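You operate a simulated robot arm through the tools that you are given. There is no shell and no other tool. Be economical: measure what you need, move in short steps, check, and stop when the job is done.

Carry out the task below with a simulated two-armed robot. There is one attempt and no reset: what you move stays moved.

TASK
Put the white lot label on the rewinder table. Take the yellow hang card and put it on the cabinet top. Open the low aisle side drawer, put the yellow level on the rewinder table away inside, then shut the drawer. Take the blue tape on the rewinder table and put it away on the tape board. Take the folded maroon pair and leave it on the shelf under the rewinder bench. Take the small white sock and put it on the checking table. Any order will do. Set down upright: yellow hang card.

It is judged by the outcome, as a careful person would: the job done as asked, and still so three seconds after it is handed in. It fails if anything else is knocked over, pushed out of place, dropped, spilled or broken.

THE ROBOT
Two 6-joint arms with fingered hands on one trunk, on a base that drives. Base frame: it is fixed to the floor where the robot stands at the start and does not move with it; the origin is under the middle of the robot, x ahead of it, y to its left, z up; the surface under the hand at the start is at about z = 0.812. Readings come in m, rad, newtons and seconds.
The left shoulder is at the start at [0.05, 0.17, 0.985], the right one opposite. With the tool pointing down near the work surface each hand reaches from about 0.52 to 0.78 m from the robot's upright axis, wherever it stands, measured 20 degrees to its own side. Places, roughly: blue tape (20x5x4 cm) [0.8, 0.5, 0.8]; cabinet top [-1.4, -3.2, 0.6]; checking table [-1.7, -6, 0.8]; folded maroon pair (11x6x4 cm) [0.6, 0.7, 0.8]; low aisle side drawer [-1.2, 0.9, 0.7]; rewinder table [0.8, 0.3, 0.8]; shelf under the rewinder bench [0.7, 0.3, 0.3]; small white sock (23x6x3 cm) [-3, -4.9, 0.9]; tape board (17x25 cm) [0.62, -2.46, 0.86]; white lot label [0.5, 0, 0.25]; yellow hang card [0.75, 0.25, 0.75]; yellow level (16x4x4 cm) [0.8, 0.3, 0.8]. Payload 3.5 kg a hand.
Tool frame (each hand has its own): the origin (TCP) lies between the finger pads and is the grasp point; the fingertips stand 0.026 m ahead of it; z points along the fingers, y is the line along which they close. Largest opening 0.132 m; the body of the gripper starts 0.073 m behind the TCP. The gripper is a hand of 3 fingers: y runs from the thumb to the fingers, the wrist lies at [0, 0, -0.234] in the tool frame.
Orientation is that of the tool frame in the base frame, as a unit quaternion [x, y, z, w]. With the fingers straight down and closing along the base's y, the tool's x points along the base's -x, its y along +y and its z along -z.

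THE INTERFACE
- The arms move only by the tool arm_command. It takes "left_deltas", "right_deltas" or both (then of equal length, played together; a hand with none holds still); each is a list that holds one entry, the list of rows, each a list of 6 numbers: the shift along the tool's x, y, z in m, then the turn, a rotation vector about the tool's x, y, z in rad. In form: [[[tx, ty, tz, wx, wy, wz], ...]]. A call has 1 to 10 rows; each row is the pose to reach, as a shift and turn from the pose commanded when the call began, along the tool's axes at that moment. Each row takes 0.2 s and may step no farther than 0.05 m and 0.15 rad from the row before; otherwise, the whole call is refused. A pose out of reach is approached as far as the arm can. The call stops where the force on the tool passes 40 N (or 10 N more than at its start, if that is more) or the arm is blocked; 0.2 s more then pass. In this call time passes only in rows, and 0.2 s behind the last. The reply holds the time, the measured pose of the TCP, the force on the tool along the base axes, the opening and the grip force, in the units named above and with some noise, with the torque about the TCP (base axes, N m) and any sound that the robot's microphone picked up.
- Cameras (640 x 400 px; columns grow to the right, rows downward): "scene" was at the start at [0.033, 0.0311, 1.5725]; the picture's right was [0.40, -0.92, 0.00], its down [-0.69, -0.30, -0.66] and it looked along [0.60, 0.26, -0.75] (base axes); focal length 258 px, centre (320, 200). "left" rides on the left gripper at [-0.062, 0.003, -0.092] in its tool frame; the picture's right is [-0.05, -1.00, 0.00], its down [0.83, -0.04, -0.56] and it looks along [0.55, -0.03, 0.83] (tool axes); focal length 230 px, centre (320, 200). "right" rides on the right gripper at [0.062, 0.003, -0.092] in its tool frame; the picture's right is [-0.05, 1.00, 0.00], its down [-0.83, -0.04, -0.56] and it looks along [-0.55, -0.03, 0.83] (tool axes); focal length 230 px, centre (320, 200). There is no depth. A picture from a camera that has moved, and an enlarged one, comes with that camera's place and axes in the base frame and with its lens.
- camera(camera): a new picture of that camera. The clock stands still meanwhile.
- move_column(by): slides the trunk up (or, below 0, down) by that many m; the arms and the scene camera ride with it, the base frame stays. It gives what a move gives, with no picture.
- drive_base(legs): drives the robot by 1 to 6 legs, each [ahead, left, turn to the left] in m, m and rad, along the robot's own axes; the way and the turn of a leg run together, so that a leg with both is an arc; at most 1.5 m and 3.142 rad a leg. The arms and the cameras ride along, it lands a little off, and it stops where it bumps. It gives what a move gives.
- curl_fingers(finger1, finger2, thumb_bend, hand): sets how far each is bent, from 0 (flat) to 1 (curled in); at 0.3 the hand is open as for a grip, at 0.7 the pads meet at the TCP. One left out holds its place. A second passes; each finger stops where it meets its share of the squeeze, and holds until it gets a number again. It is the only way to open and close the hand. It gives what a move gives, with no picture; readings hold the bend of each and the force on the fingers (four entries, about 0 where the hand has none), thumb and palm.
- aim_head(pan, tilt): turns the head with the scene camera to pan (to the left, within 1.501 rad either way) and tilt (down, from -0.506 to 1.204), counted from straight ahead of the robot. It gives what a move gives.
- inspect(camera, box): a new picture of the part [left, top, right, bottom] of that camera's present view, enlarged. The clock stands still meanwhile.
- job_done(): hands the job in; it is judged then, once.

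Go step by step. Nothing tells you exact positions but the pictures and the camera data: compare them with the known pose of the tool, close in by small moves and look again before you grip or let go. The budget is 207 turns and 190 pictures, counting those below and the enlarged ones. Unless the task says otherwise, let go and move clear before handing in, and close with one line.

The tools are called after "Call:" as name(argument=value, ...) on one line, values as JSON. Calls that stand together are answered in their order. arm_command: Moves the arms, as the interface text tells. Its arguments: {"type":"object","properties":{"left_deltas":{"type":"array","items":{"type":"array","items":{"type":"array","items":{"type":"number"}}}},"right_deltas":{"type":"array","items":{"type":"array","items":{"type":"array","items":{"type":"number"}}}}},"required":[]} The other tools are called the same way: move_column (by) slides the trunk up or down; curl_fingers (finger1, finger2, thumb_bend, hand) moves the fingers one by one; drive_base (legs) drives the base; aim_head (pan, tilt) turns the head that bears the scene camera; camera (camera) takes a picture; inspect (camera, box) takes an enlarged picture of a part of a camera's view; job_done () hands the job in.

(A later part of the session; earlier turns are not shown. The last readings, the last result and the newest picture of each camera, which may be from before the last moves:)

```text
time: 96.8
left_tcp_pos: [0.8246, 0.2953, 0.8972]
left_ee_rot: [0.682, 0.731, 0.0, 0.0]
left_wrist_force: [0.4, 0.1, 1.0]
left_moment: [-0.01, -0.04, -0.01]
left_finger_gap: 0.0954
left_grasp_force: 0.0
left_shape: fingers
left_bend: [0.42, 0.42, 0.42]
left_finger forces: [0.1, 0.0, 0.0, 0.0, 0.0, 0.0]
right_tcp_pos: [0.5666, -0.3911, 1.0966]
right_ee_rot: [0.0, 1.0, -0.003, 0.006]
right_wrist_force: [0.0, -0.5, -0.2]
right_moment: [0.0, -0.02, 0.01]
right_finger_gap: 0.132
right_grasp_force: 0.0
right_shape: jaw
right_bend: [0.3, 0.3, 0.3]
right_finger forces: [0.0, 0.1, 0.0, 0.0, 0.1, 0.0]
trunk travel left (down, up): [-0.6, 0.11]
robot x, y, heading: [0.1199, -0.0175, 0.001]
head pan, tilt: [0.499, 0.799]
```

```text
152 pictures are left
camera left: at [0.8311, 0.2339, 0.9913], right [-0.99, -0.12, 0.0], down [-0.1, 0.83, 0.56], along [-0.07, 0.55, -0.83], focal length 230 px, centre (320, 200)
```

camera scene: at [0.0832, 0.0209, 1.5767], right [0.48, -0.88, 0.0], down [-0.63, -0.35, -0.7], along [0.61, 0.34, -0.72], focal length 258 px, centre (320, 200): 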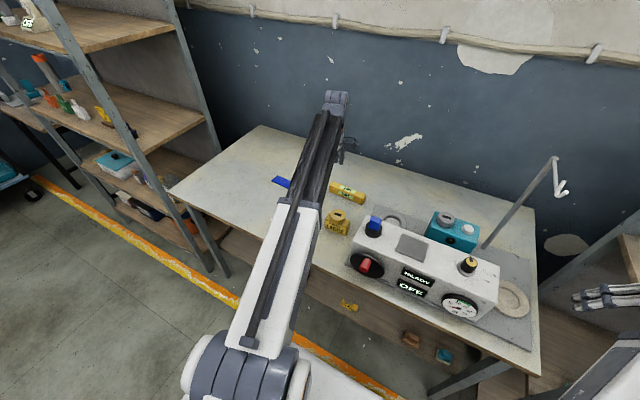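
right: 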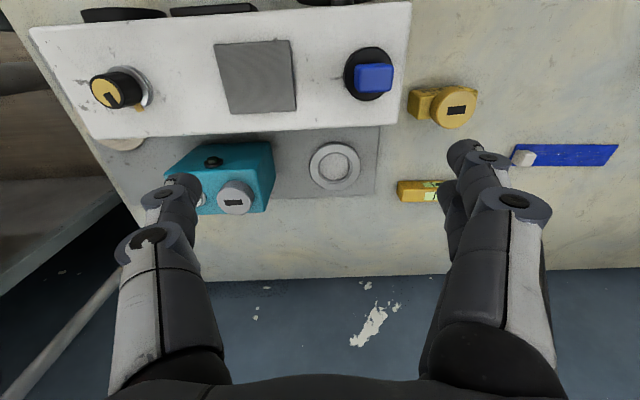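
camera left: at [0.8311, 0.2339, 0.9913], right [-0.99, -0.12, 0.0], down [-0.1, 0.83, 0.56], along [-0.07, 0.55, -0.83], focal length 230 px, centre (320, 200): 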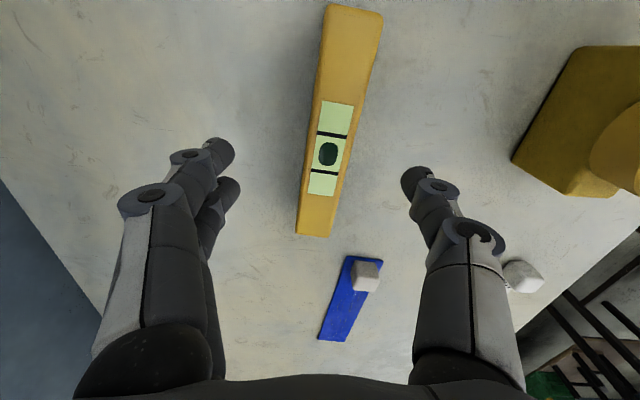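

Centring and aligning, then down to the level and grip.

Call:
arm_command(left_deltas=[[[0.001, -0.006, 0.02, 0, 0, 0.1], [0.001, -0.006, 0.045, 0, 0, 0.1], [0.001, -0.006, 0.058, 0, 0, 0.1]]])

Call:
curl_fingers(hand="left", finger1=0.72, finger2=0.72, thumb_bend=0.72)

Call:
camera(camera="left")

```text
time: 97.6
left_tcp_pos: [0.8183, 0.2959, 0.8406]
left_ee_rot: [0.717, 0.697, 0.0, 0.0]
left_wrist_force: [-0.2, 0.6, 0.4]
left_moment: [-0.05, 0.0, -0.02]
left_finger_gap: 0.0955
left_grasp_force: 0.1
left_shape: fingers
left_bend: [0.42, 0.42, 0.42]
left_finger forces: [0.0, 0.0, 0.0, 0.0, 0.0, 0.1]
right_tcp_pos: [0.5665, -0.3923, 1.0979]
right_ee_rot: [0.0, 1.0, -0.003, 0.006]
right_wrist_force: [-0.4, 0.1, -0.1]
right_moment: [0.01, -0.02, -0.02]
right_finger_gap: 0.1319
right_grasp_force: 0.1
right_shape: jaw
right_bend: [0.3, 0.3, 0.3]
right_finger forces: [0.0, 0.0, 0.0, 0.0, 0.1, 0.1]
trunk travel left (down, up): [-0.6, 0.11]
robot x, y, heading: [0.1204, -0.0194, 0.001]
head pan, tilt: [0.499, 0.799]
```

```text
time: 98.6
left_tcp_pos: [0.8186, 0.2959, 0.8406]
left_ee_rot: [0.717, 0.697, 0.001, 0.0]
left_wrist_force: [0.7, -0.6, 0.1]
left_moment: [0.01, 0.01, -0.02]
left_finger_gap: 0.0301
left_grasp_force: 14.5
left_shape: fingers
left_bend: [0.63, 0.63, 0.65]
left_finger forces: [7.5, 7.5, 0.0, 0.1, 15.0, 0.0]
right_tcp_pos: [0.5665, -0.3922, 1.0963]
right_ee_rot: [0.0, 1.0, -0.003, 0.006]
right_wrist_force: [0.1, 0.0, 0.4]
right_moment: [-0.03, -0.03, -0.03]
right_finger_gap: 0.1319
right_grasp_force: 0.0
right_shape: jaw
right_bend: [0.3, 0.3, 0.3]
right_finger forces: [0.0, 0.0, 0.0, 0.1, 0.0, 0.0]
trunk travel left (down, up): [-0.6, 0.11]
robot x, y, heading: [0.12, -0.0175, 0.001]
head pan, tilt: [0.499, 0.799]
```

```text
151 pictures are left
camera left: at [0.8188, 0.234, 0.9333], right [-1.0, -0.02, 0.0], down [-0.02, 0.83, 0.56], along [-0.01, 0.56, -0.83], focal length 230 px, centre (320, 200)
```

left: 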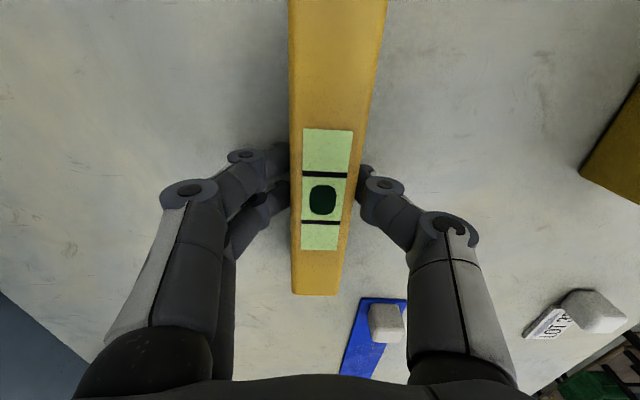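

The level is gripped. Lifting, backing off, tucking the arm in, then turning left to look at the drawer.

Call:
arm_command(left_deltas=[[[0, 0, -0.045, 0, 0, 0], [0, 0, -0.09, 0, 0, 0], [0, 0, -0.135, 0, 0, 0], [0, 0, -0.17, 0, 0, 0]]])

Call:
drive_base(legs=[[-0.42, 0, 0]])

Call:
arm_command(left_deltas=[[[0, -0.045, 0, 0, 0, 0], [0, -0.09, 0, 0, 0, 0], [0, -0.135, 0, 0, 0, 0], [0, -0.18, 0, 0, 0, 0]]])

Call:
drive_base(legs=[[0, 0, 1.571]])

Call:
aim_head(pan=1.0, tilt=0.6)

Call:
camera(camera="scene")

```text
time: 99.6
left_tcp_pos: [0.8182, 0.2944, 1.0116]
left_ee_rot: [0.718, 0.696, 0.0, 0.0]
left_wrist_force: [0.2, 0.2, -0.7]
left_moment: [0.0, 0.01, 0.0]
left_finger_gap: 0.03
left_grasp_force: 14.5
left_shape: fingers
left_bend: [0.63, 0.63, 0.65]
left_finger forces: [7.5, 7.5, 0.0, 0.0, 15.0, 0.0]
right_tcp_pos: [0.5657, -0.3925, 1.0971]
right_ee_rot: [0.001, 1.0, -0.004, 0.006]
right_wrist_force: [-0.3, 1.9, 0.1]
right_moment: [0.0, 0.01, -0.05]
right_finger_gap: 0.132
right_grasp_force: 0.0
right_shape: jaw
right_bend: [0.3, 0.3, 0.3]
right_finger forces: [0.0, 0.1, 0.1, 0.1, 0.1, 0.0]
trunk travel left (down, up): [-0.6, 0.11]
robot x, y, heading: [0.1175, -0.0172, 0.001]
head pan, tilt: [0.499, 0.799]
```

```text
time: 102.1
left_tcp_pos: [0.3985, 0.2944, 1.0112]
left_ee_rot: [0.718, 0.696, 0.0, 0.0]
left_wrist_force: [0.3, 0.5, -1.9]
left_moment: [0.02, 0.0, 0.0]
left_finger_gap: 0.0298
left_grasp_force: 15.3
left_shape: fingers
left_bend: [0.63, 0.63, 0.65]
left_finger forces: [7.4, 7.4, 0.1, 0.0, 15.0, 0.0]
right_tcp_pos: [0.1449, -0.3921, 1.0973]
right_ee_rot: [0.001, 1.0, -0.004, 0.006]
right_wrist_force: [-0.2, -0.4, 0.4]
right_moment: [-0.02, -0.01, -0.01]
right_finger_gap: 0.1321
right_grasp_force: 0.1
right_shape: jaw
right_bend: [0.3, 0.3, 0.3]
right_finger forces: [0.1, 0.1, 0.0, 0.0, 0.0, 0.0]
trunk travel left (down, up): [-0.6, 0.11]
robot x, y, heading: [-0.3002, -0.0163, -0.006]
head pan, tilt: [0.499, 0.799]
```

```text
time: 103.1
left_tcp_pos: [0.2174, 0.2995, 1.0107]
left_ee_rot: [0.718, 0.696, 0.0, 0.0]
left_wrist_force: [-0.5, -0.2, -1.7]
left_moment: [0.02, 0.0, -0.01]
left_finger_gap: 0.0301
left_grasp_force: 15.2
left_shape: fingers
left_bend: [0.63, 0.63, 0.65]
left_finger forces: [7.4, 7.4, 0.0, 0.0, 14.9, 0.1]
right_tcp_pos: [0.1458, -0.392, 1.0968]
right_ee_rot: [0.002, 1.0, -0.003, 0.006]
right_wrist_force: [0.3, 0.0, -0.3]
right_moment: [-0.03, -0.01, -0.05]
right_finger_gap: 0.1317
right_grasp_force: 0.1
right_shape: jaw
right_bend: [0.3, 0.3, 0.3]
right_finger forces: [0.1, 0.0, 0.1, 0.1, 0.0, 0.0]
trunk travel left (down, up): [-0.6, 0.11]
robot x, y, heading: [-0.3004, -0.0215, -0.004]
head pan, tilt: [0.499, 0.799]
```

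```text
time: 107.4
left_tcp_pos: [-0.6232, 0.4979, 1.0107]
left_ee_rot: [0.01, 1.0, 0.0, -0.001]
left_wrist_force: [0.2, -0.3, -2.0]
left_moment: [0.04, 0.01, 0.0]
left_finger_gap: 0.0299
left_grasp_force: 14.3
left_shape: fingers
left_bend: [0.64, 0.64, 0.65]
left_finger forces: [7.2, 7.1, 0.0, 0.0, 14.3, 0.0]
right_tcp_pos: [0.0683, 0.4329, 1.096]
right_ee_rot: [0.711, -0.703, -0.002, -0.007]
right_wrist_force: [0.9, 0.1, -0.2]
right_moment: [0.02, -0.02, 0.03]
right_finger_gap: 0.132
right_grasp_force: 0.0
right_shape: jaw
right_bend: [0.3, 0.3, 0.3]
right_finger forces: [0.0, 0.0, 0.0, 0.0, 0.1, 0.0]
trunk travel left (down, up): [-0.6, 0.11]
robot x, y, heading: [-0.2975, -0.0167, 1.582]
head pan, tilt: [0.499, 0.799]
```

```text
time: 108.3
left_tcp_pos: [-0.625, 0.4978, 1.0111]
left_ee_rot: [0.01, 1.0, 0.0, 0.0]
left_wrist_force: [0.2, -0.5, -1.4]
left_moment: [0.01, 0.0, 0.01]
left_finger_gap: 0.0298
left_grasp_force: 13.9
left_shape: fingers
left_bend: [0.64, 0.64, 0.65]
left_finger forces: [7.1, 7.1, 0.0, 0.0, 14.2, 0.0]
right_tcp_pos: [0.069, 0.4336, 1.0963]
right_ee_rot: [0.711, -0.703, -0.002, -0.007]
right_wrist_force: [0.7, -0.7, -0.3]
right_moment: [0.04, -0.02, 0.02]
right_finger_gap: 0.1318
right_grasp_force: 0.1
right_shape: jaw
right_bend: [0.3, 0.3, 0.3]
right_finger forces: [0.0, 0.0, 0.1, 0.0, 0.0, 0.0]
trunk travel left (down, up): [-0.6, 0.11]
robot x, y, heading: [-0.2994, -0.0192, 1.584]
head pan, tilt: [1.0, 0.6]
```

```text
150 pictures are left
camera scene: at [-0.3736, -0.0101, 1.5935], right [0.53, 0.85, 0.0], down [0.48, -0.3, -0.82], along [-0.7, 0.44, -0.57], focal length 258 px, centre (320, 200)
```

scene: 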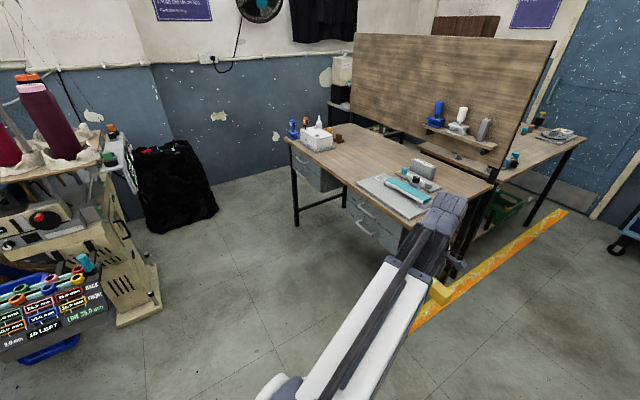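

I see a desk with grey drawer units; the aisle-side unit has two handles. Zooming in.

Call:
inspect(camera="scene", box=[270, 120, 450, 260])

Call:
drive_base(legs=[[0, 0, 1.2]])

Call:
aim_head(pan=-0.35, tilt=0.7)

Call:
camera(camera="scene")

```text
2.86 times, centred on (360, 190) of scene
camera zoom: at [-0.3736, -0.0101, 1.5935], right [0.53, 0.85, 0.0], down [0.48, -0.3, -0.82], along [-0.7, 0.44, -0.57], focal length 736 px, centre (206, 229)
```

zoom: 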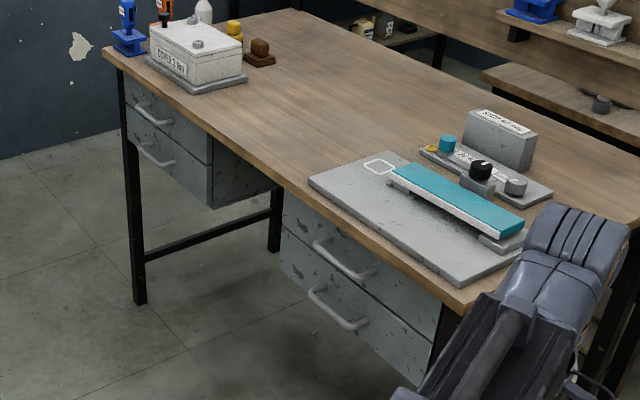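

```text
time: 111.7
left_tcp_pos: [-0.8974, -0.1331, 1.0112]
left_ee_rot: [-0.557, 0.83, 0.0, 0.001]
left_wrist_force: [0.1, 0.1, -1.4]
left_moment: [0.02, -0.01, 0.02]
left_finger_gap: 0.0294
left_grasp_force: 14.1
left_shape: fingers
left_bend: [0.64, 0.64, 0.65]
left_finger forces: [7.0, 7.0, 0.0, 0.0, 14.1, 0.0]
right_tcp_pos: [-0.5884, 0.4895, 1.0971]
right_ee_rot: [0.984, -0.179, -0.005, -0.005]
right_wrist_force: [0.2, -0.5, -0.1]
right_moment: [0.02, 0.01, 0.04]
right_finger_gap: 0.1322
right_grasp_force: 0.1
right_shape: jaw
right_bend: [0.3, 0.3, 0.3]
right_finger forces: [0.0, 0.0, 0.0, 0.0, 0.0, 0.1]
trunk travel left (down, up): [-0.6, 0.11]
robot x, y, heading: [-0.2989, -0.0169, 2.784]
head pan, tilt: [1.0, 0.6]
```

```text
time: 113.2
left_tcp_pos: [-0.8972, -0.1324, 1.0116]
left_ee_rot: [-0.557, 0.83, 0.001, 0.0]
left_wrist_force: [0.3, 0.6, -1.5]
left_moment: [-0.01, 0.02, -0.01]
left_finger_gap: 0.0293
left_grasp_force: 13.9
left_shape: fingers
left_bend: [0.64, 0.64, 0.65]
left_finger forces: [7.0, 7.0, 0.0, 0.1, 14.0, 0.0]
right_tcp_pos: [-0.5878, 0.4905, 1.0983]
right_ee_rot: [0.984, -0.178, -0.006, -0.005]
right_wrist_force: [-0.2, -0.5, 0.8]
right_moment: [-0.01, 0.01, 0.02]
right_finger_gap: 0.1321
right_grasp_force: 0.0
right_shape: jaw
right_bend: [0.3, 0.3, 0.3]
right_finger forces: [0.0, 0.1, 0.0, 0.0, 0.0, 0.0]
trunk travel left (down, up): [-0.6, 0.11]
robot x, y, heading: [-0.3022, -0.0145, 2.782]
head pan, tilt: [-0.351, 0.7]
```

```text
148 pictures are left
camera scene: at [-0.3263, 0.024, 1.585], right [0.65, 0.76, 0.0], down [0.49, -0.42, -0.76], along [-0.58, 0.5, -0.64], focal length 258 px, centre (320, 200)
```

scene: 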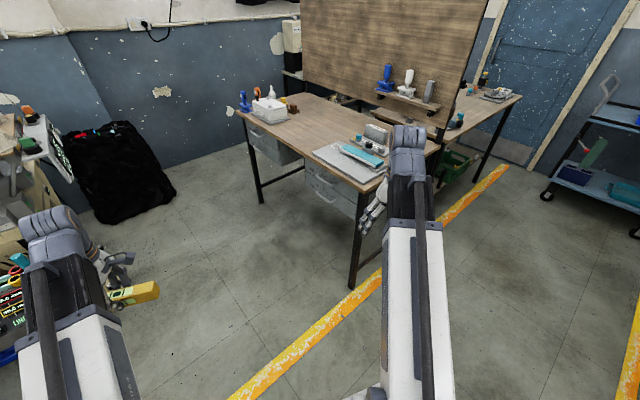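

The target is the lower drawer of the aisle-side unit; its face looks toward -y, handle near (-1.2, 0.83, 0.6). I'll face +y and strafe in front of it.

Call:
drive_base(legs=[[0, 0, -1.213], [0, 1.1, 0]])

Call:
aim_head(pan=-0.2, tilt=0.75)

Call:
camera(camera="scene")

```text
time: 121.9
left_tcp_pos: [-1.7273, 0.514, 1.0107]
left_ee_rot: [0.019, 1.0, 0.0, 0.0]
left_wrist_force: [-0.8, 0.6, -0.9]
left_moment: [-0.02, -0.01, 0.02]
left_finger_gap: 0.0291
left_grasp_force: 13.9
left_shape: fingers
left_bend: [0.64, 0.64, 0.65]
left_finger forces: [6.8, 6.8, 0.0, 0.0, 13.8, 0.0]
right_tcp_pos: [-1.0369, 0.4374, 1.0972]
right_ee_rot: [-0.703, 0.711, 0.002, 0.007]
right_wrist_force: [0.5, -0.6, 0.0]
right_moment: [-0.01, 0.02, 0.04]
right_finger_gap: 0.1317
right_grasp_force: 0.0
right_shape: jaw
right_bend: [0.3, 0.3, 0.3]
right_finger forces: [0.0, 0.0, 0.0, 0.0, 0.0, 0.0]
trunk travel left (down, up): [-0.6, 0.11]
robot x, y, heading: [-1.4158, -0.0107, 1.566]
head pan, tilt: [-0.351, 0.7]
```

```text
time: 122.6
left_tcp_pos: [-1.7277, 0.5149, 1.0114]
left_ee_rot: [0.018, 1.0, 0.0, 0.0]
left_wrist_force: [0.0, -0.5, -1.4]
left_moment: [0.0, 0.0, -0.04]
left_finger_gap: 0.029
left_grasp_force: 13.1
left_shape: fingers
left_bend: [0.64, 0.64, 0.65]
left_finger forces: [6.8, 6.9, 0.1, 0.0, 13.6, 0.0]
right_tcp_pos: [-1.0367, 0.4375, 1.0972]
right_ee_rot: [-0.704, 0.71, 0.002, 0.007]
right_wrist_force: [0.3, 0.4, 0.1]
right_moment: [-0.01, 0.04, 0.02]
right_finger_gap: 0.1319
right_grasp_force: 0.1
right_shape: jaw
right_bend: [0.3, 0.3, 0.3]
right_finger forces: [0.0, 0.0, 0.0, 0.0, 0.1, 0.1]
trunk travel left (down, up): [-0.6, 0.11]
robot x, y, heading: [-1.4163, -0.0069, 1.566]
head pan, tilt: [-0.201, 0.75]
```

```text
147 pictures are left
camera scene: at [-1.3959, 0.035, 1.5807], right [0.98, -0.21, 0.0], down [-0.14, -0.67, -0.73], along [0.15, 0.72, -0.68], focal length 258 px, centre (320, 200)
```

scene: 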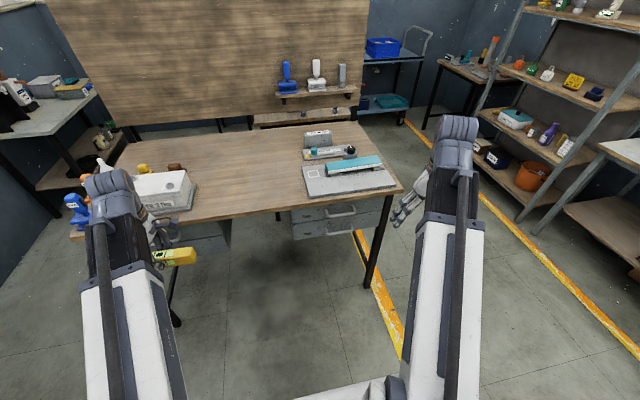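

The lower handle triangulates to about (-1.148, 0.772, 0.67). I'll lower the trunk, and turn the right hand to point forward with its fingers closing vertically.

Call:
drive_base(legs=[[-0.08, 0, 0]])

Call:
move_column(by=-0.3)

Call:
arm_command(right_deltas=[[[-0.029, 0.008, 0.01, 0, -0.15, 0], [-0.058, 0.016, 0.02, 0, -0.3, 0], [-0.087, 0.024, 0.03, 0, -0.45, 0], [-0.116, 0.032, 0.04, 0, -0.6, 0], [-0.145, 0.04, 0.05, 0, -0.75, 0], [-0.174, 0.048, 0.06, 0, -0.9, 0], [-0.203, 0.056, 0.07, 0, -1.05, 0], [-0.232, 0.064, 0.08, 0, -1.2, 0], [-0.261, 0.072, 0.09, 0, -1.35, 0], [-0.29, 0.08, 0.1, 0, -1.5, 0]]])

Call:
camera(camera="scene")

```text
time: 123.8
left_tcp_pos: [-1.7248, 0.448, 1.0076]
left_ee_rot: [0.022, 1.0, -0.003, 0.001]
left_wrist_force: [0.1, -0.3, -0.9]
left_moment: [0.04, -0.04, -0.03]
left_finger_gap: 0.0292
left_grasp_force: 13.9
left_shape: fingers
left_bend: [0.64, 0.64, 0.65]
left_finger forces: [7.1, 7.2, 0.1, 0.1, 14.3, 0.1]
right_tcp_pos: [-1.0335, 0.3682, 1.0955]
right_ee_rot: [-0.702, 0.712, -0.001, 0.005]
right_wrist_force: [0.3, -0.3, 0.2]
right_moment: [0.06, -0.02, -0.01]
right_finger_gap: 0.132
right_grasp_force: 0.1
right_shape: jaw
right_bend: [0.3, 0.3, 0.3]
right_finger forces: [0.0, 0.0, 0.1, 0.0, 0.1, 0.0]
trunk travel left (down, up): [-0.6, 0.11]
robot x, y, heading: [-1.4125, -0.0789, 1.559]
head pan, tilt: [-0.201, 0.75]
stopped in leg 1: the robot was blocked; the commanded pose is now the measured one
```

```text
time: 126.8
left_tcp_pos: [-1.7247, 0.442, 0.7111]
left_ee_rot: [0.021, 1.0, 0.0, 0.0]
left_wrist_force: [-0.3, 0.0, -1.1]
left_moment: [0.03, 0.04, 0.01]
left_finger_gap: 0.0293
left_grasp_force: 14.6
left_shape: fingers
left_bend: [0.64, 0.64, 0.65]
left_finger forces: [7.0, 7.0, 0.0, 0.0, 14.3, 0.2]
right_tcp_pos: [-1.0354, 0.3627, 0.7961]
right_ee_rot: [-0.703, 0.712, 0.002, 0.007]
right_wrist_force: [-0.3, -1.2, 0.9]
right_moment: [0.04, 0.01, 0.01]
right_finger_gap: 0.1315
right_grasp_force: 0.1
right_shape: jaw
right_bend: [0.3, 0.3, 0.3]
right_finger forces: [0.1, 0.1, 0.0, 0.1, 0.0, 0.0]
trunk travel left (down, up): [-0.3, 0.41]
robot x, y, heading: [-1.414, -0.0769, 1.558]
head pan, tilt: [-0.201, 0.75]
```

```text
time: 129.0
left_tcp_pos: [-1.7241, 0.4417, 0.7105]
left_ee_rot: [0.021, 1.0, 0.0, 0.0]
left_wrist_force: [-0.4, -0.5, -1.1]
left_moment: [0.05, 0.0, -0.02]
left_finger_gap: 0.0293
left_grasp_force: 14.7
left_shape: fingers
left_bend: [0.64, 0.64, 0.65]
left_finger forces: [7.0, 7.1, 0.1, 0.1, 14.3, 0.1]
right_tcp_pos: [-1.116, 0.6622, 0.7494]
right_ee_rot: [-0.521, 0.533, 0.466, 0.476]
right_wrist_force: [-0.4, 0.6, 0.2]
right_moment: [-0.01, 0.0, -0.01]
right_finger_gap: 0.1318
right_grasp_force: 0.0
right_shape: jaw
right_bend: [0.3, 0.3, 0.3]
right_finger forces: [0.0, 0.0, 0.0, 0.1, 0.0, 0.0]
right hand out of reach, approached as far as the arm can: row 10
trunk travel left (down, up): [-0.3, 0.41]
robot x, y, heading: [-1.4146, -0.0799, 1.558]
head pan, tilt: [-0.201, 0.75]
```

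```text
146 pictures are left
camera scene: at [-1.3958, -0.039, 1.2807], right [0.98, -0.21, 0.0], down [-0.14, -0.67, -0.73], along [0.15, 0.71, -0.68], focal length 258 px, centre (320, 200)
```

scene: 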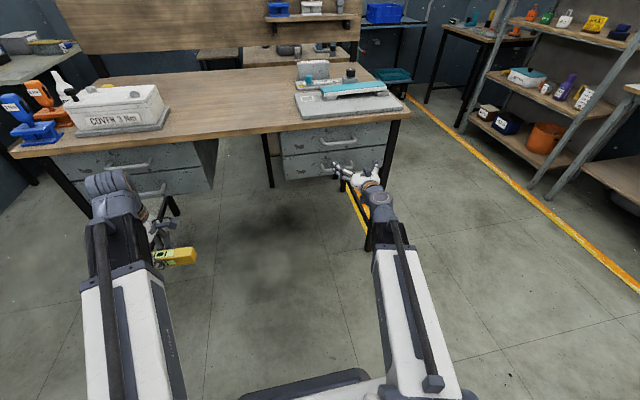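

The base bumped lightly behind, so I'll keep away from there. Now rolling the right hand so it closes vertically.

Call:
arm_command(right_deltas=[[[0, 0, 0, 0, 0, 0.15], [0, 0, 0, 0, 0, 0.3], [0, 0, 0, 0, 0, 0.45], [0, 0, 0, 0, 0, 0.6], [0, 0, 0, 0, 0, 0.75], [0, 0, 0, 0, 0, 0.9], [0, 0, 0, 0, 0, 1.05], [0, 0, 0, 0, 0, 1.2], [0, 0, 0, 0, 0, 1.35], [0, 0, 0, 0, 0, 1.5]]])

Call:
camera(camera="right")

Call:
inspect(camera="scene", box=[250, 100, 430, 220])

```text
time: 131.2
left_tcp_pos: [-1.7266, 0.4415, 0.7104]
left_ee_rot: [0.02, 1.0, 0.0, 0.0]
left_wrist_force: [-0.6, 0.1, -1.0]
left_moment: [-0.01, 0.03, -0.01]
left_finger_gap: 0.0293
left_grasp_force: 14.2
left_shape: fingers
left_bend: [0.64, 0.64, 0.65]
left_finger forces: [7.0, 7.1, 0.0, 0.0, 14.3, 0.0]
right_tcp_pos: [-1.1164, 0.6624, 0.7495]
right_ee_rot: [-0.018, 0.746, 0.665, 0.03]
right_wrist_force: [-0.6, -0.2, 0.3]
right_moment: [0.04, -0.02, -0.01]
right_finger_gap: 0.1319
right_grasp_force: 0.2
right_shape: jaw
right_bend: [0.3, 0.3, 0.3]
right_finger forces: [0.0, 0.0, 0.0, 0.1, 0.0, 0.0]
trunk travel left (down, up): [-0.3, 0.41]
robot x, y, heading: [-1.4134, -0.0756, 1.555]
head pan, tilt: [-0.201, 0.75]
```

```text
145 pictures are left
camera right: at [-1.1814, 0.5715, 0.7581], right [-0.01, 0.11, 0.99], down [0.82, -0.57, 0.07], along [0.57, 0.82, -0.09], focal length 230 px, centre (320, 200)
```

right: 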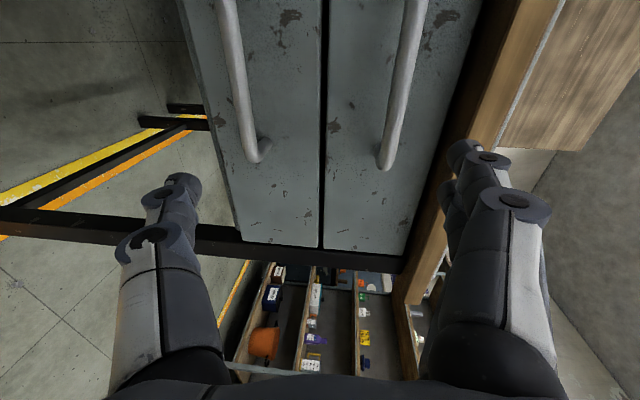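

```text
3.33 times, centred on (340, 160) of scene
camera zoom: at [-1.3958, -0.0391, 1.2807], right [0.98, -0.21, 0.0], down [-0.14, -0.67, -0.73], along [0.15, 0.71, -0.68], focal length 859 px, centre (253, 333)
```

zoom: 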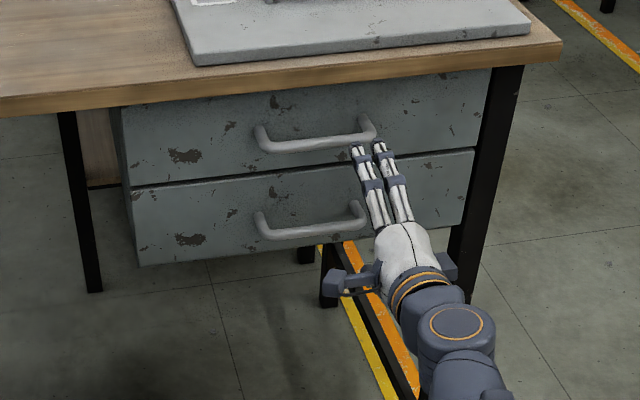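

Handle centre measured at x ≈ -1.153, z ≈ 0.672, y ≈ 0.775. Lowering to its height and shifting the hand sideways.

Call:
move_column(by=-0.074)

Call:
arm_command(right_deltas=[[[0.02, 0, 0, 0, 0, 0], [0.037, 0, 0.02, 0, 0, 0], [0.037, 0, 0.05, 0, 0, 0]]])

Call:
camera(camera="right")

Call:
inspect(camera="scene", box=[250, 60, 430, 180])

```text
time: 132.3
left_tcp_pos: [-1.7246, 0.4423, 0.6368]
left_ee_rot: [0.021, 1.0, -0.001, 0.0]
left_wrist_force: [0.6, 0.3, 0.1]
left_moment: [-0.02, 0.02, 0.0]
left_finger_gap: 0.0289
left_grasp_force: 14.3
left_shape: fingers
left_bend: [0.64, 0.64, 0.65]
left_finger forces: [7.2, 7.0, 0.0, 0.0, 14.4, 0.1]
right_tcp_pos: [-1.1163, 0.6606, 0.6759]
right_ee_rot: [-0.018, 0.746, 0.665, 0.03]
right_wrist_force: [0.0, 0.6, -0.6]
right_moment: [0.0, 0.03, 0.0]
right_finger_gap: 0.1318
right_grasp_force: 0.1
right_shape: jaw
right_bend: [0.3, 0.3, 0.3]
right_finger forces: [0.1, 0.0, 0.0, 0.0, 0.0, 0.0]
trunk travel left (down, up): [-0.226, 0.484]
robot x, y, heading: [-1.415, -0.077, 1.563]
head pan, tilt: [-0.201, 0.75]
```

```text
time: 133.1
left_tcp_pos: [-1.7254, 0.4419, 0.6365]
left_ee_rot: [0.021, 1.0, 0.001, 0.001]
left_wrist_force: [-0.2, 0.1, -1.6]
left_moment: [0.02, -0.01, 0.02]
left_finger_gap: 0.0288
left_grasp_force: 14.1
left_shape: fingers
left_bend: [0.64, 0.64, 0.65]
left_finger forces: [7.1, 7.1, 0.1, 0.0, 14.3, 0.0]
right_tcp_pos: [-1.152, 0.7112, 0.6682]
right_ee_rot: [-0.019, 0.746, 0.665, 0.03]
right_wrist_force: [0.3, 1.0, -0.8]
right_moment: [-0.01, 0.02, -0.02]
right_finger_gap: 0.1321
right_grasp_force: 0.1
right_shape: jaw
right_bend: [0.3, 0.3, 0.3]
right_finger forces: [0.0, 0.0, 0.1, 0.1, 0.0, 0.1]
trunk travel left (down, up): [-0.226, 0.484]
robot x, y, heading: [-1.4129, -0.0783, 1.556]
head pan, tilt: [-0.201, 0.75]
```

```text
143 pictures are left
camera right: at [-1.2167, 0.6222, 0.6758], right [-0.01, 0.11, 0.99], down [0.82, -0.57, 0.08], along [0.57, 0.82, -0.08], focal length 230 px, centre (320, 200)
```

right: 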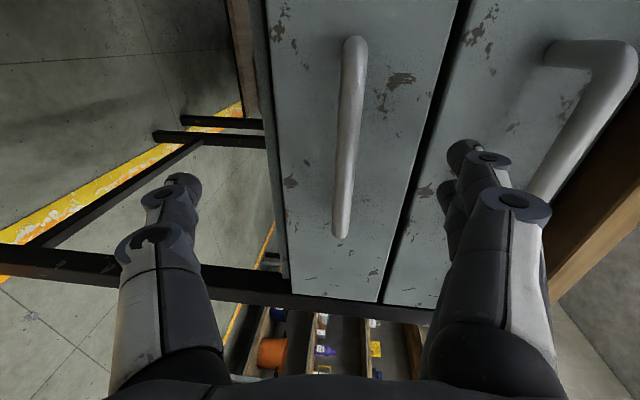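

```text
3.33 times, centred on (340, 120) of scene
camera zoom: at [-1.3958, -0.0392, 1.2067], right [0.98, -0.21, 0.0], down [-0.14, -0.67, -0.73], along [0.15, 0.71, -0.68], focal length 859 px, centre (253, 467)
```

zoom: 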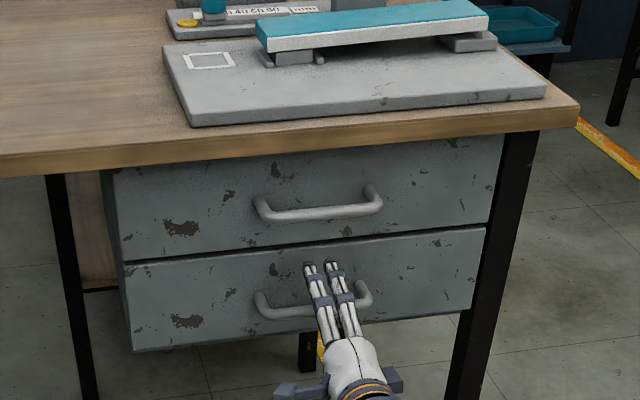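

Bar is slightly higher and ahead of the hand. Advancing onto it and closing.

Call:
arm_command(right_deltas=[[[0, 0.018, 0.025, 0, 0, 0], [0, 0.018, 0.05, 0, 0, 0], [0, 0.018, 0.07, 0, 0, 0]]])

Call:
camera(camera="right")

```text
time: 133.8
left_tcp_pos: [-1.7252, 0.4413, 0.637]
left_ee_rot: [0.021, 1.0, 0.0, 0.0]
left_wrist_force: [-0.4, -0.8, -1.6]
left_moment: [0.0, 0.0, -0.02]
left_finger_gap: 0.029
left_grasp_force: 13.7
left_shape: fingers
left_bend: [0.64, 0.64, 0.65]
left_finger forces: [7.1, 7.1, 0.0, 0.0, 14.3, 0.0]
right_tcp_pos: [-1.1528, 0.7613, 0.6776]
right_ee_rot: [-0.019, 0.747, 0.664, 0.03]
right_wrist_force: [-0.8, -11.1, -1.0]
right_moment: [0.87, -0.1, 0.13]
right_finger_gap: 0.132
right_grasp_force: 0.0
right_shape: jaw
right_bend: [0.28, 0.28, 0.3]
right_finger forces: [6.7, 5.0, 0.0, 0.1, 0.1, 0.0]
trunk travel left (down, up): [-0.226, 0.484]
robot x, y, heading: [-1.4157, -0.0796, 1.559]
head pan, tilt: [-0.201, 0.75]
stopped in row 3 (right hand): the force on the tool passed its limit at 67 N (the readings are from after the stop); the commanded pose is now the measured one
```

```text
141 pictures are left
camera right: at [-1.2172, 0.6716, 0.6857], right [-0.02, 0.12, 0.99], down [0.82, -0.57, 0.08], along [0.57, 0.82, -0.09], focal length 230 px, centre (320, 200)
```

right: 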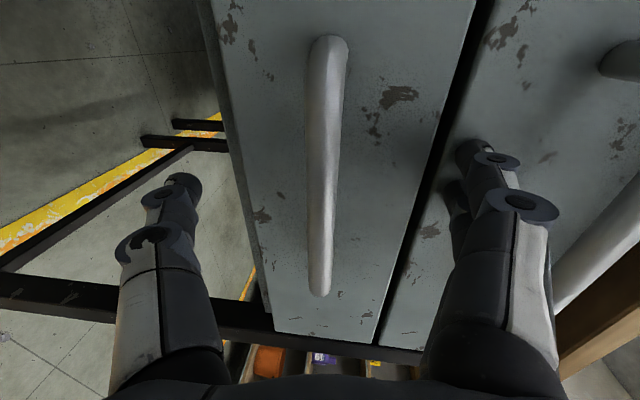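

The bar now lies right at the grasp point; fingertips touched the drawer face. Backing 6 mm and closing.

Call:
arm_command(right_deltas=[[[0, 0, -0.007, 0, 0, 0]]])

Call:
curl_fingers(hand="right", finger1=0.75, finger2=0.75, thumb_bend=0.75)

Call:
camera(camera="right")

```text
time: 134.2
left_tcp_pos: [-1.725, 0.4421, 0.6366]
left_ee_rot: [0.021, 1.0, 0.0, 0.0]
left_wrist_force: [0.2, -0.4, -1.7]
left_moment: [-0.02, -0.01, -0.02]
left_finger_gap: 0.0291
left_grasp_force: 14.1
left_shape: fingers
left_bend: [0.64, 0.64, 0.65]
left_finger forces: [7.1, 7.2, 0.0, 0.1, 14.3, 0.0]
right_tcp_pos: [-1.1525, 0.7562, 0.6779]
right_ee_rot: [-0.019, 0.747, 0.664, 0.029]
right_wrist_force: [0.0, -0.6, 0.2]
right_moment: [-0.02, 0.02, 0.04]
right_finger_gap: 0.132
right_grasp_force: 0.1
right_shape: jaw
right_bend: [0.3, 0.3, 0.3]
right_finger forces: [0.0, 0.1, 0.0, 0.1, 0.0, 0.0]
trunk travel left (down, up): [-0.226, 0.484]
robot x, y, heading: [-1.4115, -0.0785, 1.561]
head pan, tilt: [-0.201, 0.75]
```

```text
time: 135.2
left_tcp_pos: [-1.7244, 0.4428, 0.6359]
left_ee_rot: [0.02, 1.0, 0.0, 0.001]
left_wrist_force: [0.6, -0.2, -1.1]
left_moment: [0.02, -0.02, -0.01]
left_finger_gap: 0.029
left_grasp_force: 14.5
left_shape: fingers
left_bend: [0.64, 0.64, 0.65]
left_finger forces: [7.1, 7.1, 0.0, 0.0, 14.3, 0.0]
right_tcp_pos: [-1.1533, 0.758, 0.6777]
right_ee_rot: [-0.019, 0.747, 0.664, 0.031]
right_wrist_force: [0.4, 0.1, 0.3]
right_moment: [-0.02, 0.02, -0.02]
right_finger_gap: 0.0
right_grasp_force: 0.3
right_shape: fingers
right_bend: [0.74, 0.74, 0.73]
right_finger forces: [0.1, 0.0, 0.0, 0.0, 0.0, 0.0]
trunk travel left (down, up): [-0.226, 0.484]
robot x, y, heading: [-1.4135, -0.082, 1.558]
head pan, tilt: [-0.201, 0.75]
```

```text
140 pictures are left
camera right: at [-1.2173, 0.6658, 0.686], right [-0.02, 0.12, 0.99], down [0.82, -0.57, 0.08], along [0.57, 0.82, -0.09], focal length 230 px, centre (320, 200)
```

right: 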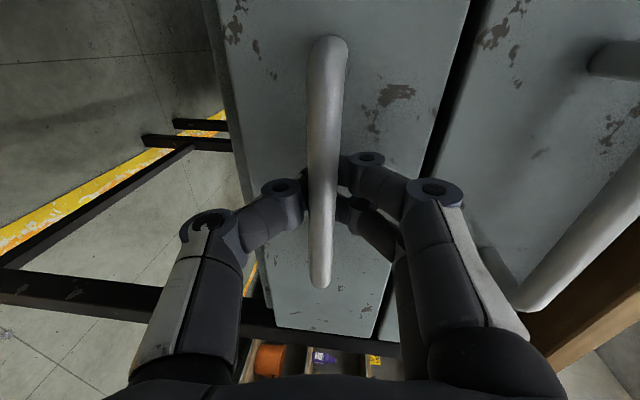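

The fingers have hooked around the bar. Pulling the drawer out with the arm in steps.

Call:
arm_command(right_deltas=[[[0, -0.002, -0.02, 0, 0, 0], [0, -0.005, -0.04, 0, 0, 0], [-0.001, -0.007, -0.06, 0, 0, 0], [-0.001, -0.009, -0.08, 0, 0, 0], [-0.001, -0.012, -0.1, 0, 0, 0]]])

Call:
camera(camera="scene")

```text
time: 136.4
left_tcp_pos: [-1.7262, 0.442, 0.6372]
left_ee_rot: [0.022, 1.0, 0.0, 0.0]
left_wrist_force: [-0.3, 0.5, -0.7]
left_moment: [0.0, -0.04, 0.01]
left_finger_gap: 0.0289
left_grasp_force: 14.6
left_shape: fingers
left_bend: [0.64, 0.64, 0.65]
left_finger forces: [7.1, 7.1, 0.0, 0.0, 14.3, 0.0]
right_tcp_pos: [-1.153, 0.654, 0.6769]
right_ee_rot: [-0.019, 0.748, 0.663, 0.029]
right_wrist_force: [1.0, -0.6, -0.4]
right_moment: [0.02, -0.04, 0.04]
right_finger_gap: 0.0001
right_grasp_force: 0.1
right_shape: fingers
right_bend: [0.74, 0.74, 0.73]
right_finger forces: [0.0, 0.1, 0.0, 0.0, 0.1, 0.0]
trunk travel left (down, up): [-0.226, 0.484]
robot x, y, heading: [-1.4135, -0.082, 1.556]
head pan, tilt: [-0.201, 0.75]
```

```text
139 pictures are left
camera scene: at [-1.3958, -0.0392, 1.2067], right [0.98, -0.21, 0.0], down [-0.14, -0.67, -0.73], along [0.15, 0.71, -0.68], focal length 258 px, centre (320, 200)
```

scene: 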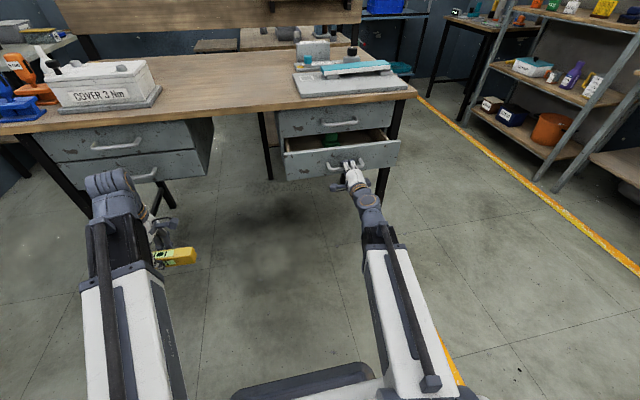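

The drawer opens smoothly. Pulling further.

Call:
arm_command(right_deltas=[[[0, -0.003, -0.025, 0, 0, 0], [0, -0.006, -0.05, 0, 0, 0], [-0.001, -0.009, -0.075, 0, 0, 0], [-0.001, -0.012, -0.1, 0, 0, 0]]])

Call:
inspect(camera="scene", box=[250, 80, 430, 220])

```text
time: 137.4
left_tcp_pos: [-1.7253, 0.4422, 0.6363]
left_ee_rot: [0.021, 1.0, 0.0, 0.0]
left_wrist_force: [0.1, 0.4, -0.9]
left_moment: [-0.02, 0.01, -0.02]
left_finger_gap: 0.0291
left_grasp_force: 14.0
left_shape: fingers
left_bend: [0.64, 0.64, 0.65]
left_finger forces: [7.1, 7.1, 0.0, 0.0, 14.3, 0.0]
right_tcp_pos: [-1.1417, 0.61, 0.6742]
right_ee_rot: [-0.019, 0.747, 0.664, 0.03]
right_wrist_force: [-0.9, 1.9, 0.5]
right_moment: [0.01, 0.01, -0.01]
right_finger_gap: 0.0
right_grasp_force: 0.1
right_shape: fingers
right_bend: [0.74, 0.74, 0.73]
right_finger forces: [0.0, 0.1, 0.1, 0.1, 0.1, 0.0]
right hand out of reach, approached as far as the arm can: row 2, 3, 4
trunk travel left (down, up): [-0.226, 0.484]
robot x, y, heading: [-1.4114, -0.0776, 1.556]
head pan, tilt: [-0.201, 0.75]
```

```text
2.86 times, centred on (340, 150) of scene
camera zoom: at [-1.396, -0.0393, 1.2067], right [0.98, -0.21, 0.0], down [-0.14, -0.67, -0.73], along [0.15, 0.71, -0.68], focal length 736 px, centre (263, 343)
```

zoom: 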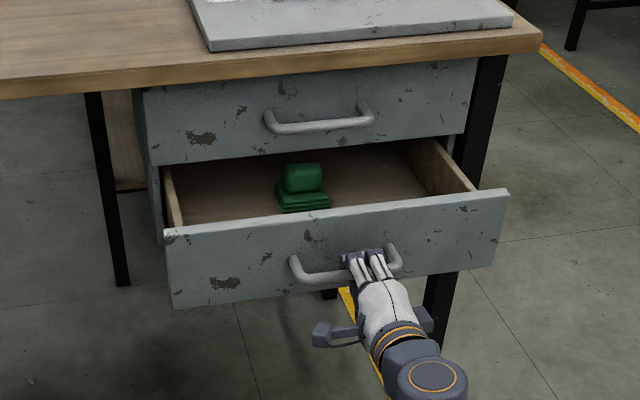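

Arm limit reached with about 15 cm opening. I'd like a bit more, so I'll look to see what is behind me.

Call:
aim_head(pan=1.5, tilt=1.0)

Call:
camera(camera="scene")

Call:
aim_head(pan=-1.5, tilt=1.0)

Call:
camera(camera="scene")

```text
time: 139.1
left_tcp_pos: [-1.7264, 0.4422, 0.636]
left_ee_rot: [0.021, 1.0, 0.0, -0.001]
left_wrist_force: [-0.9, 0.6, -0.9]
left_moment: [-0.02, 0.03, -0.03]
left_finger_gap: 0.029
left_grasp_force: 14.3
left_shape: fingers
left_bend: [0.64, 0.64, 0.65]
left_finger forces: [7.1, 7.1, 0.0, 0.0, 14.3, 0.0]
right_tcp_pos: [-1.1427, 0.611, 0.6736]
right_ee_rot: [-0.019, 0.747, 0.664, 0.029]
right_wrist_force: [-1.5, 0.6, 1.9]
right_moment: [0.03, -0.01, -0.01]
right_finger_gap: 0.0004
right_grasp_force: 0.0
right_shape: fingers
right_bend: [0.74, 0.74, 0.73]
right_finger forces: [0.1, 0.0, 0.1, 0.0, 0.1, 0.0]
trunk travel left (down, up): [-0.226, 0.484]
robot x, y, heading: [-1.4145, -0.0819, 1.556]
head pan, tilt: [1.499, 1.0]
```

```text
137 pictures are left
camera scene: at [-1.4828, -0.1145, 1.1876], right [0.08, 1.0, 0.0], down [0.84, -0.07, -0.54], along [-0.54, 0.05, -0.84], focal length 258 px, centre (320, 200)
```

scene: 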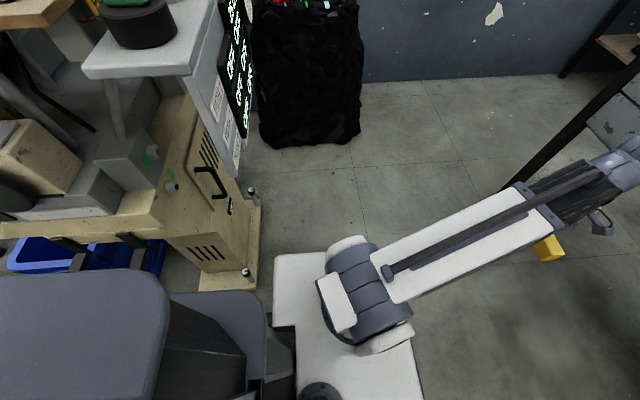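

```text
time: 141.7
left_tcp_pos: [-1.7258, 0.4424, 0.6375]
left_ee_rot: [0.021, 1.0, 0.0, -0.001]
left_wrist_force: [0.8, 0.1, -3.2]
left_moment: [0.02, 0.03, -0.02]
left_finger_gap: 0.029
left_grasp_force: 14.4
left_shape: fingers
left_bend: [0.64, 0.64, 0.65]
left_finger forces: [7.1, 7.1, 0.0, 0.0, 14.3, 0.0]
right_tcp_pos: [-1.1428, 0.6094, 0.6725]
right_ee_rot: [-0.02, 0.748, 0.663, 0.03]
right_wrist_force: [-1.4, -0.4, 1.2]
right_moment: [0.04, 0.0, -0.03]
right_finger_gap: 0.0
right_grasp_force: 0.1
right_shape: fingers
right_bend: [0.74, 0.74, 0.73]
right_finger forces: [0.0, 0.0, 0.0, 0.0, 0.0, 0.0]
trunk travel left (down, up): [-0.226, 0.484]
robot x, y, heading: [-1.4158, -0.0832, 1.561]
head pan, tilt: [-1.499, 1.0]
```

```text
136 pictures are left
camera scene: at [-1.3439, -0.1162, 1.1876], right [0.06, -1.0, 0.0], down [-0.84, -0.05, -0.54], along [0.54, 0.03, -0.84], focal length 258 px, centre (320, 200)
```

scene: 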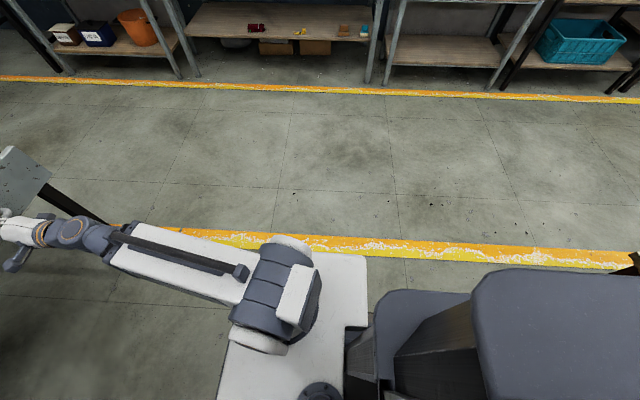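

My rear-left corner touched the sewing-machine foot; shifting right frees me. I'll open the hand, strafe right so it slides off the bar's end, then slide back on with the arm and pull by driving back.

Call:
curl_fingers(hand="right", finger1=0.42, finger2=0.42, thumb_bend=0.42)

Call:
drive_base(legs=[[0, -0.2, 0.01]])

Call:
arm_command(right_deltas=[[[0.045, 0, 0, 0, 0, 0], [0.09, 0, 0, 0, 0, 0], [0.135, 0, 0, 0, 0, 0], [0.18, 0, 0, 0, 0, 0], [0.19, 0, 0, 0, 0, 0]]])

Call:
camera(camera="right")

Call:
aim_head(pan=0.0, tilt=0.8)

Call:
camera(camera="scene")

```text
time: 142.7
left_tcp_pos: [-1.7255, 0.4413, 0.6363]
left_ee_rot: [0.021, 1.0, 0.0, 0.0]
left_wrist_force: [0.2, -0.1, -1.2]
left_moment: [0.01, 0.02, 0.02]
left_finger_gap: 0.0291
left_grasp_force: 14.3
left_shape: fingers
left_bend: [0.64, 0.64, 0.65]
left_finger forces: [7.1, 7.1, 0.0, 0.0, 14.3, 0.0]
right_tcp_pos: [-1.1431, 0.61, 0.6723]
right_ee_rot: [-0.019, 0.748, 0.662, 0.03]
right_wrist_force: [0.2, 0.5, 0.0]
right_moment: [-0.01, 0.02, -0.04]
right_finger_gap: 0.0939
right_grasp_force: 0.1
right_shape: fingers
right_bend: [0.42, 0.42, 0.42]
right_finger forces: [0.1, 0.0, 0.0, 0.1, 0.1, 0.0]
trunk travel left (down, up): [-0.226, 0.484]
robot x, y, heading: [-1.4132, -0.0804, 1.56]
head pan, tilt: [-1.499, 1.0]
```

```text
time: 144.3
left_tcp_pos: [-1.529, 0.4373, 0.6366]
left_ee_rot: [0.016, 1.0, 0.0, 0.0]
left_wrist_force: [-0.8, -0.7, -2.2]
left_moment: [-0.01, -0.01, -0.01]
left_finger_gap: 0.029
left_grasp_force: 14.1
left_shape: fingers
left_bend: [0.64, 0.64, 0.65]
left_finger forces: [7.1, 7.2, 0.0, 0.1, 14.3, 0.1]
right_tcp_pos: [-0.9466, 0.6112, 0.6728]
right_ee_rot: [-0.023, 0.748, 0.663, 0.026]
right_wrist_force: [0.1, 0.0, -0.2]
right_moment: [-0.01, -0.01, 0.03]
right_finger_gap: 0.0942
right_grasp_force: 0.0
right_shape: fingers
right_bend: [0.42, 0.42, 0.42]
right_finger forces: [0.0, 0.1, 0.1, 0.0, 0.0, 0.0]
trunk travel left (down, up): [-0.226, 0.484]
robot x, y, heading: [-1.213, -0.0798, 1.57]
head pan, tilt: [-1.499, 1.0]
```

```text
time: 145.5
left_tcp_pos: [-1.5287, 0.4363, 0.6365]
left_ee_rot: [0.015, 1.0, 0.0, 0.0]
left_wrist_force: [0.2, 1.0, -1.6]
left_moment: [0.03, 0.0, 0.0]
left_finger_gap: 0.0291
left_grasp_force: 14.2
left_shape: fingers
left_bend: [0.64, 0.64, 0.65]
left_finger forces: [7.1, 7.2, 0.0, 0.1, 14.4, 0.0]
right_tcp_pos: [-1.1365, 0.612, 0.6619]
right_ee_rot: [-0.023, 0.747, 0.663, 0.026]
right_wrist_force: [-0.1, 0.6, 0.1]
right_moment: [0.02, -0.03, -0.02]
right_finger_gap: 0.0947
right_grasp_force: 0.1
right_shape: fingers
right_bend: [0.42, 0.42, 0.42]
right_finger forces: [0.0, 0.1, 0.0, 0.0, 0.0, 0.0]
right hand out of reach, approached as far as the arm can: row 1, 2, 3
trunk travel left (down, up): [-0.226, 0.484]
robot x, y, heading: [-1.2108, -0.081, 1.571]
head pan, tilt: [-1.499, 1.0]
```

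```text
135 pictures are left
camera right: at [-1.2002, 0.5213, 0.6687], right [-0.02, 0.12, 0.99], down [0.83, -0.56, 0.08], along [0.56, 0.82, -0.09], focal length 230 px, centre (320, 200)
```

right: 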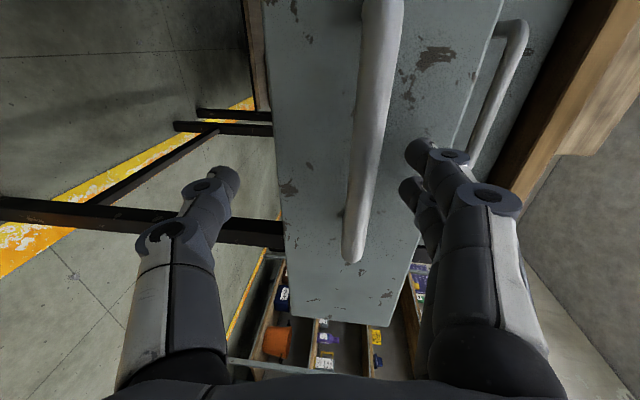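

```text
time: 147.1
left_tcp_pos: [-1.5297, 0.4367, 0.6368]
left_ee_rot: [0.016, 1.0, 0.001, -0.001]
left_wrist_force: [-0.3, 0.1, -1.4]
left_moment: [0.02, 0.05, 0.02]
left_finger_gap: 0.0289
left_grasp_force: 14.4
left_shape: fingers
left_bend: [0.64, 0.64, 0.65]
left_finger forces: [7.1, 7.0, 0.0, 0.0, 14.3, 0.0]
right_tcp_pos: [-1.1364, 0.613, 0.6595]
right_ee_rot: [-0.022, 0.747, 0.664, 0.026]
right_wrist_force: [-0.7, 0.6, 0.6]
right_moment: [0.01, -0.02, 0.0]
right_finger_gap: 0.0947
right_grasp_force: 0.0
right_shape: fingers
right_bend: [0.42, 0.42, 0.42]
right_finger forces: [0.0, 0.0, 0.0, 0.0, 0.0, 0.0]
trunk travel left (down, up): [-0.226, 0.484]
robot x, y, heading: [-1.2119, -0.0783, 1.568]
head pan, tilt: [0.0, 0.799]
```

```text
134 pictures are left
camera scene: at [-1.2108, -0.041, 1.2027], right [1.0, 0.0, 0.0], down [0.0, -0.72, -0.7], along [0.0, 0.7, -0.72], focal length 258 px, centre (320, 200)
```

scene: 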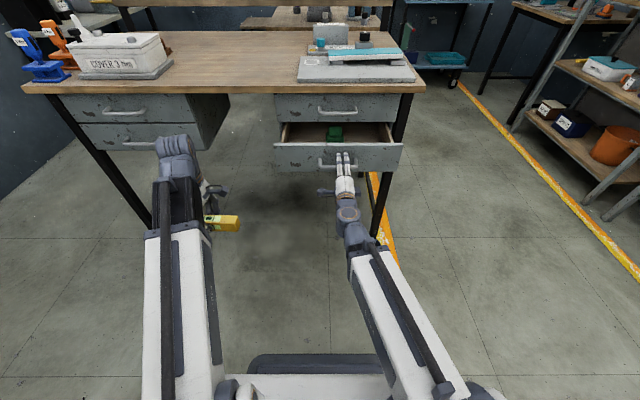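

The hand straddles the bar again, about 1.7 cm low. Raise, close, and drive back to pull.

Call:
move_column(by=0.018)

Call:
curl_fingers(hand="right", finger1=0.75, finger2=0.75, thumb_bend=0.75)

Call:
camera(camera="right")

```text
time: 147.8
left_tcp_pos: [-1.5299, 0.4374, 0.6537]
left_ee_rot: [0.016, 1.0, 0.001, 0.0]
left_wrist_force: [0.2, -0.2, -1.6]
left_moment: [0.0, -0.02, 0.0]
left_finger_gap: 0.0292
left_grasp_force: 14.7
left_shape: fingers
left_bend: [0.64, 0.64, 0.65]
left_finger forces: [7.1, 7.1, 0.1, 0.0, 14.4, 0.1]
right_tcp_pos: [-1.1363, 0.612, 0.679]
right_ee_rot: [-0.023, 0.747, 0.663, 0.026]
right_wrist_force: [-0.4, 0.0, -0.2]
right_moment: [-0.03, 0.03, 0.02]
right_finger_gap: 0.0946
right_grasp_force: 0.0
right_shape: fingers
right_bend: [0.42, 0.42, 0.42]
right_finger forces: [0.1, 0.0, 0.0, 0.1, 0.0, 0.0]
trunk travel left (down, up): [-0.244, 0.466]
robot x, y, heading: [-1.2105, -0.0824, 1.57]
head pan, tilt: [0.0, 0.799]
```

```text
time: 148.8
left_tcp_pos: [-1.5292, 0.4374, 0.6551]
left_ee_rot: [0.015, 1.0, -0.001, 0.0]
left_wrist_force: [0.6, 0.6, -0.7]
left_moment: [-0.01, 0.01, 0.0]
left_finger_gap: 0.029
left_grasp_force: 14.3
left_shape: fingers
left_bend: [0.64, 0.64, 0.65]
left_finger forces: [7.0, 7.1, 0.0, 0.0, 14.2, 0.0]
right_tcp_pos: [-1.1356, 0.6122, 0.6776]
right_ee_rot: [-0.023, 0.747, 0.664, 0.025]
right_wrist_force: [-0.2, 1.6, 0.3]
right_moment: [-0.04, -0.02, -0.05]
right_finger_gap: 0.0
right_grasp_force: 3.0
right_shape: fingers
right_bend: [0.74, 0.74, 0.73]
right_finger forces: [2.4, 0.1, 0.0, 0.0, 4.4, 0.1]
trunk travel left (down, up): [-0.244, 0.466]
robot x, y, heading: [-1.2114, -0.0773, 1.573]
head pan, tilt: [0.0, 0.799]
```

```text
133 pictures are left
camera right: at [-1.1997, 0.5215, 0.6866], right [-0.02, 0.12, 0.99], down [0.83, -0.56, 0.08], along [0.56, 0.82, -0.09], focal length 230 px, centre (320, 200)
```

right: 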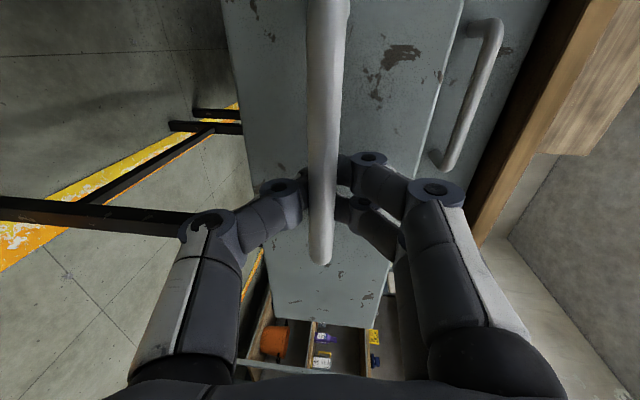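

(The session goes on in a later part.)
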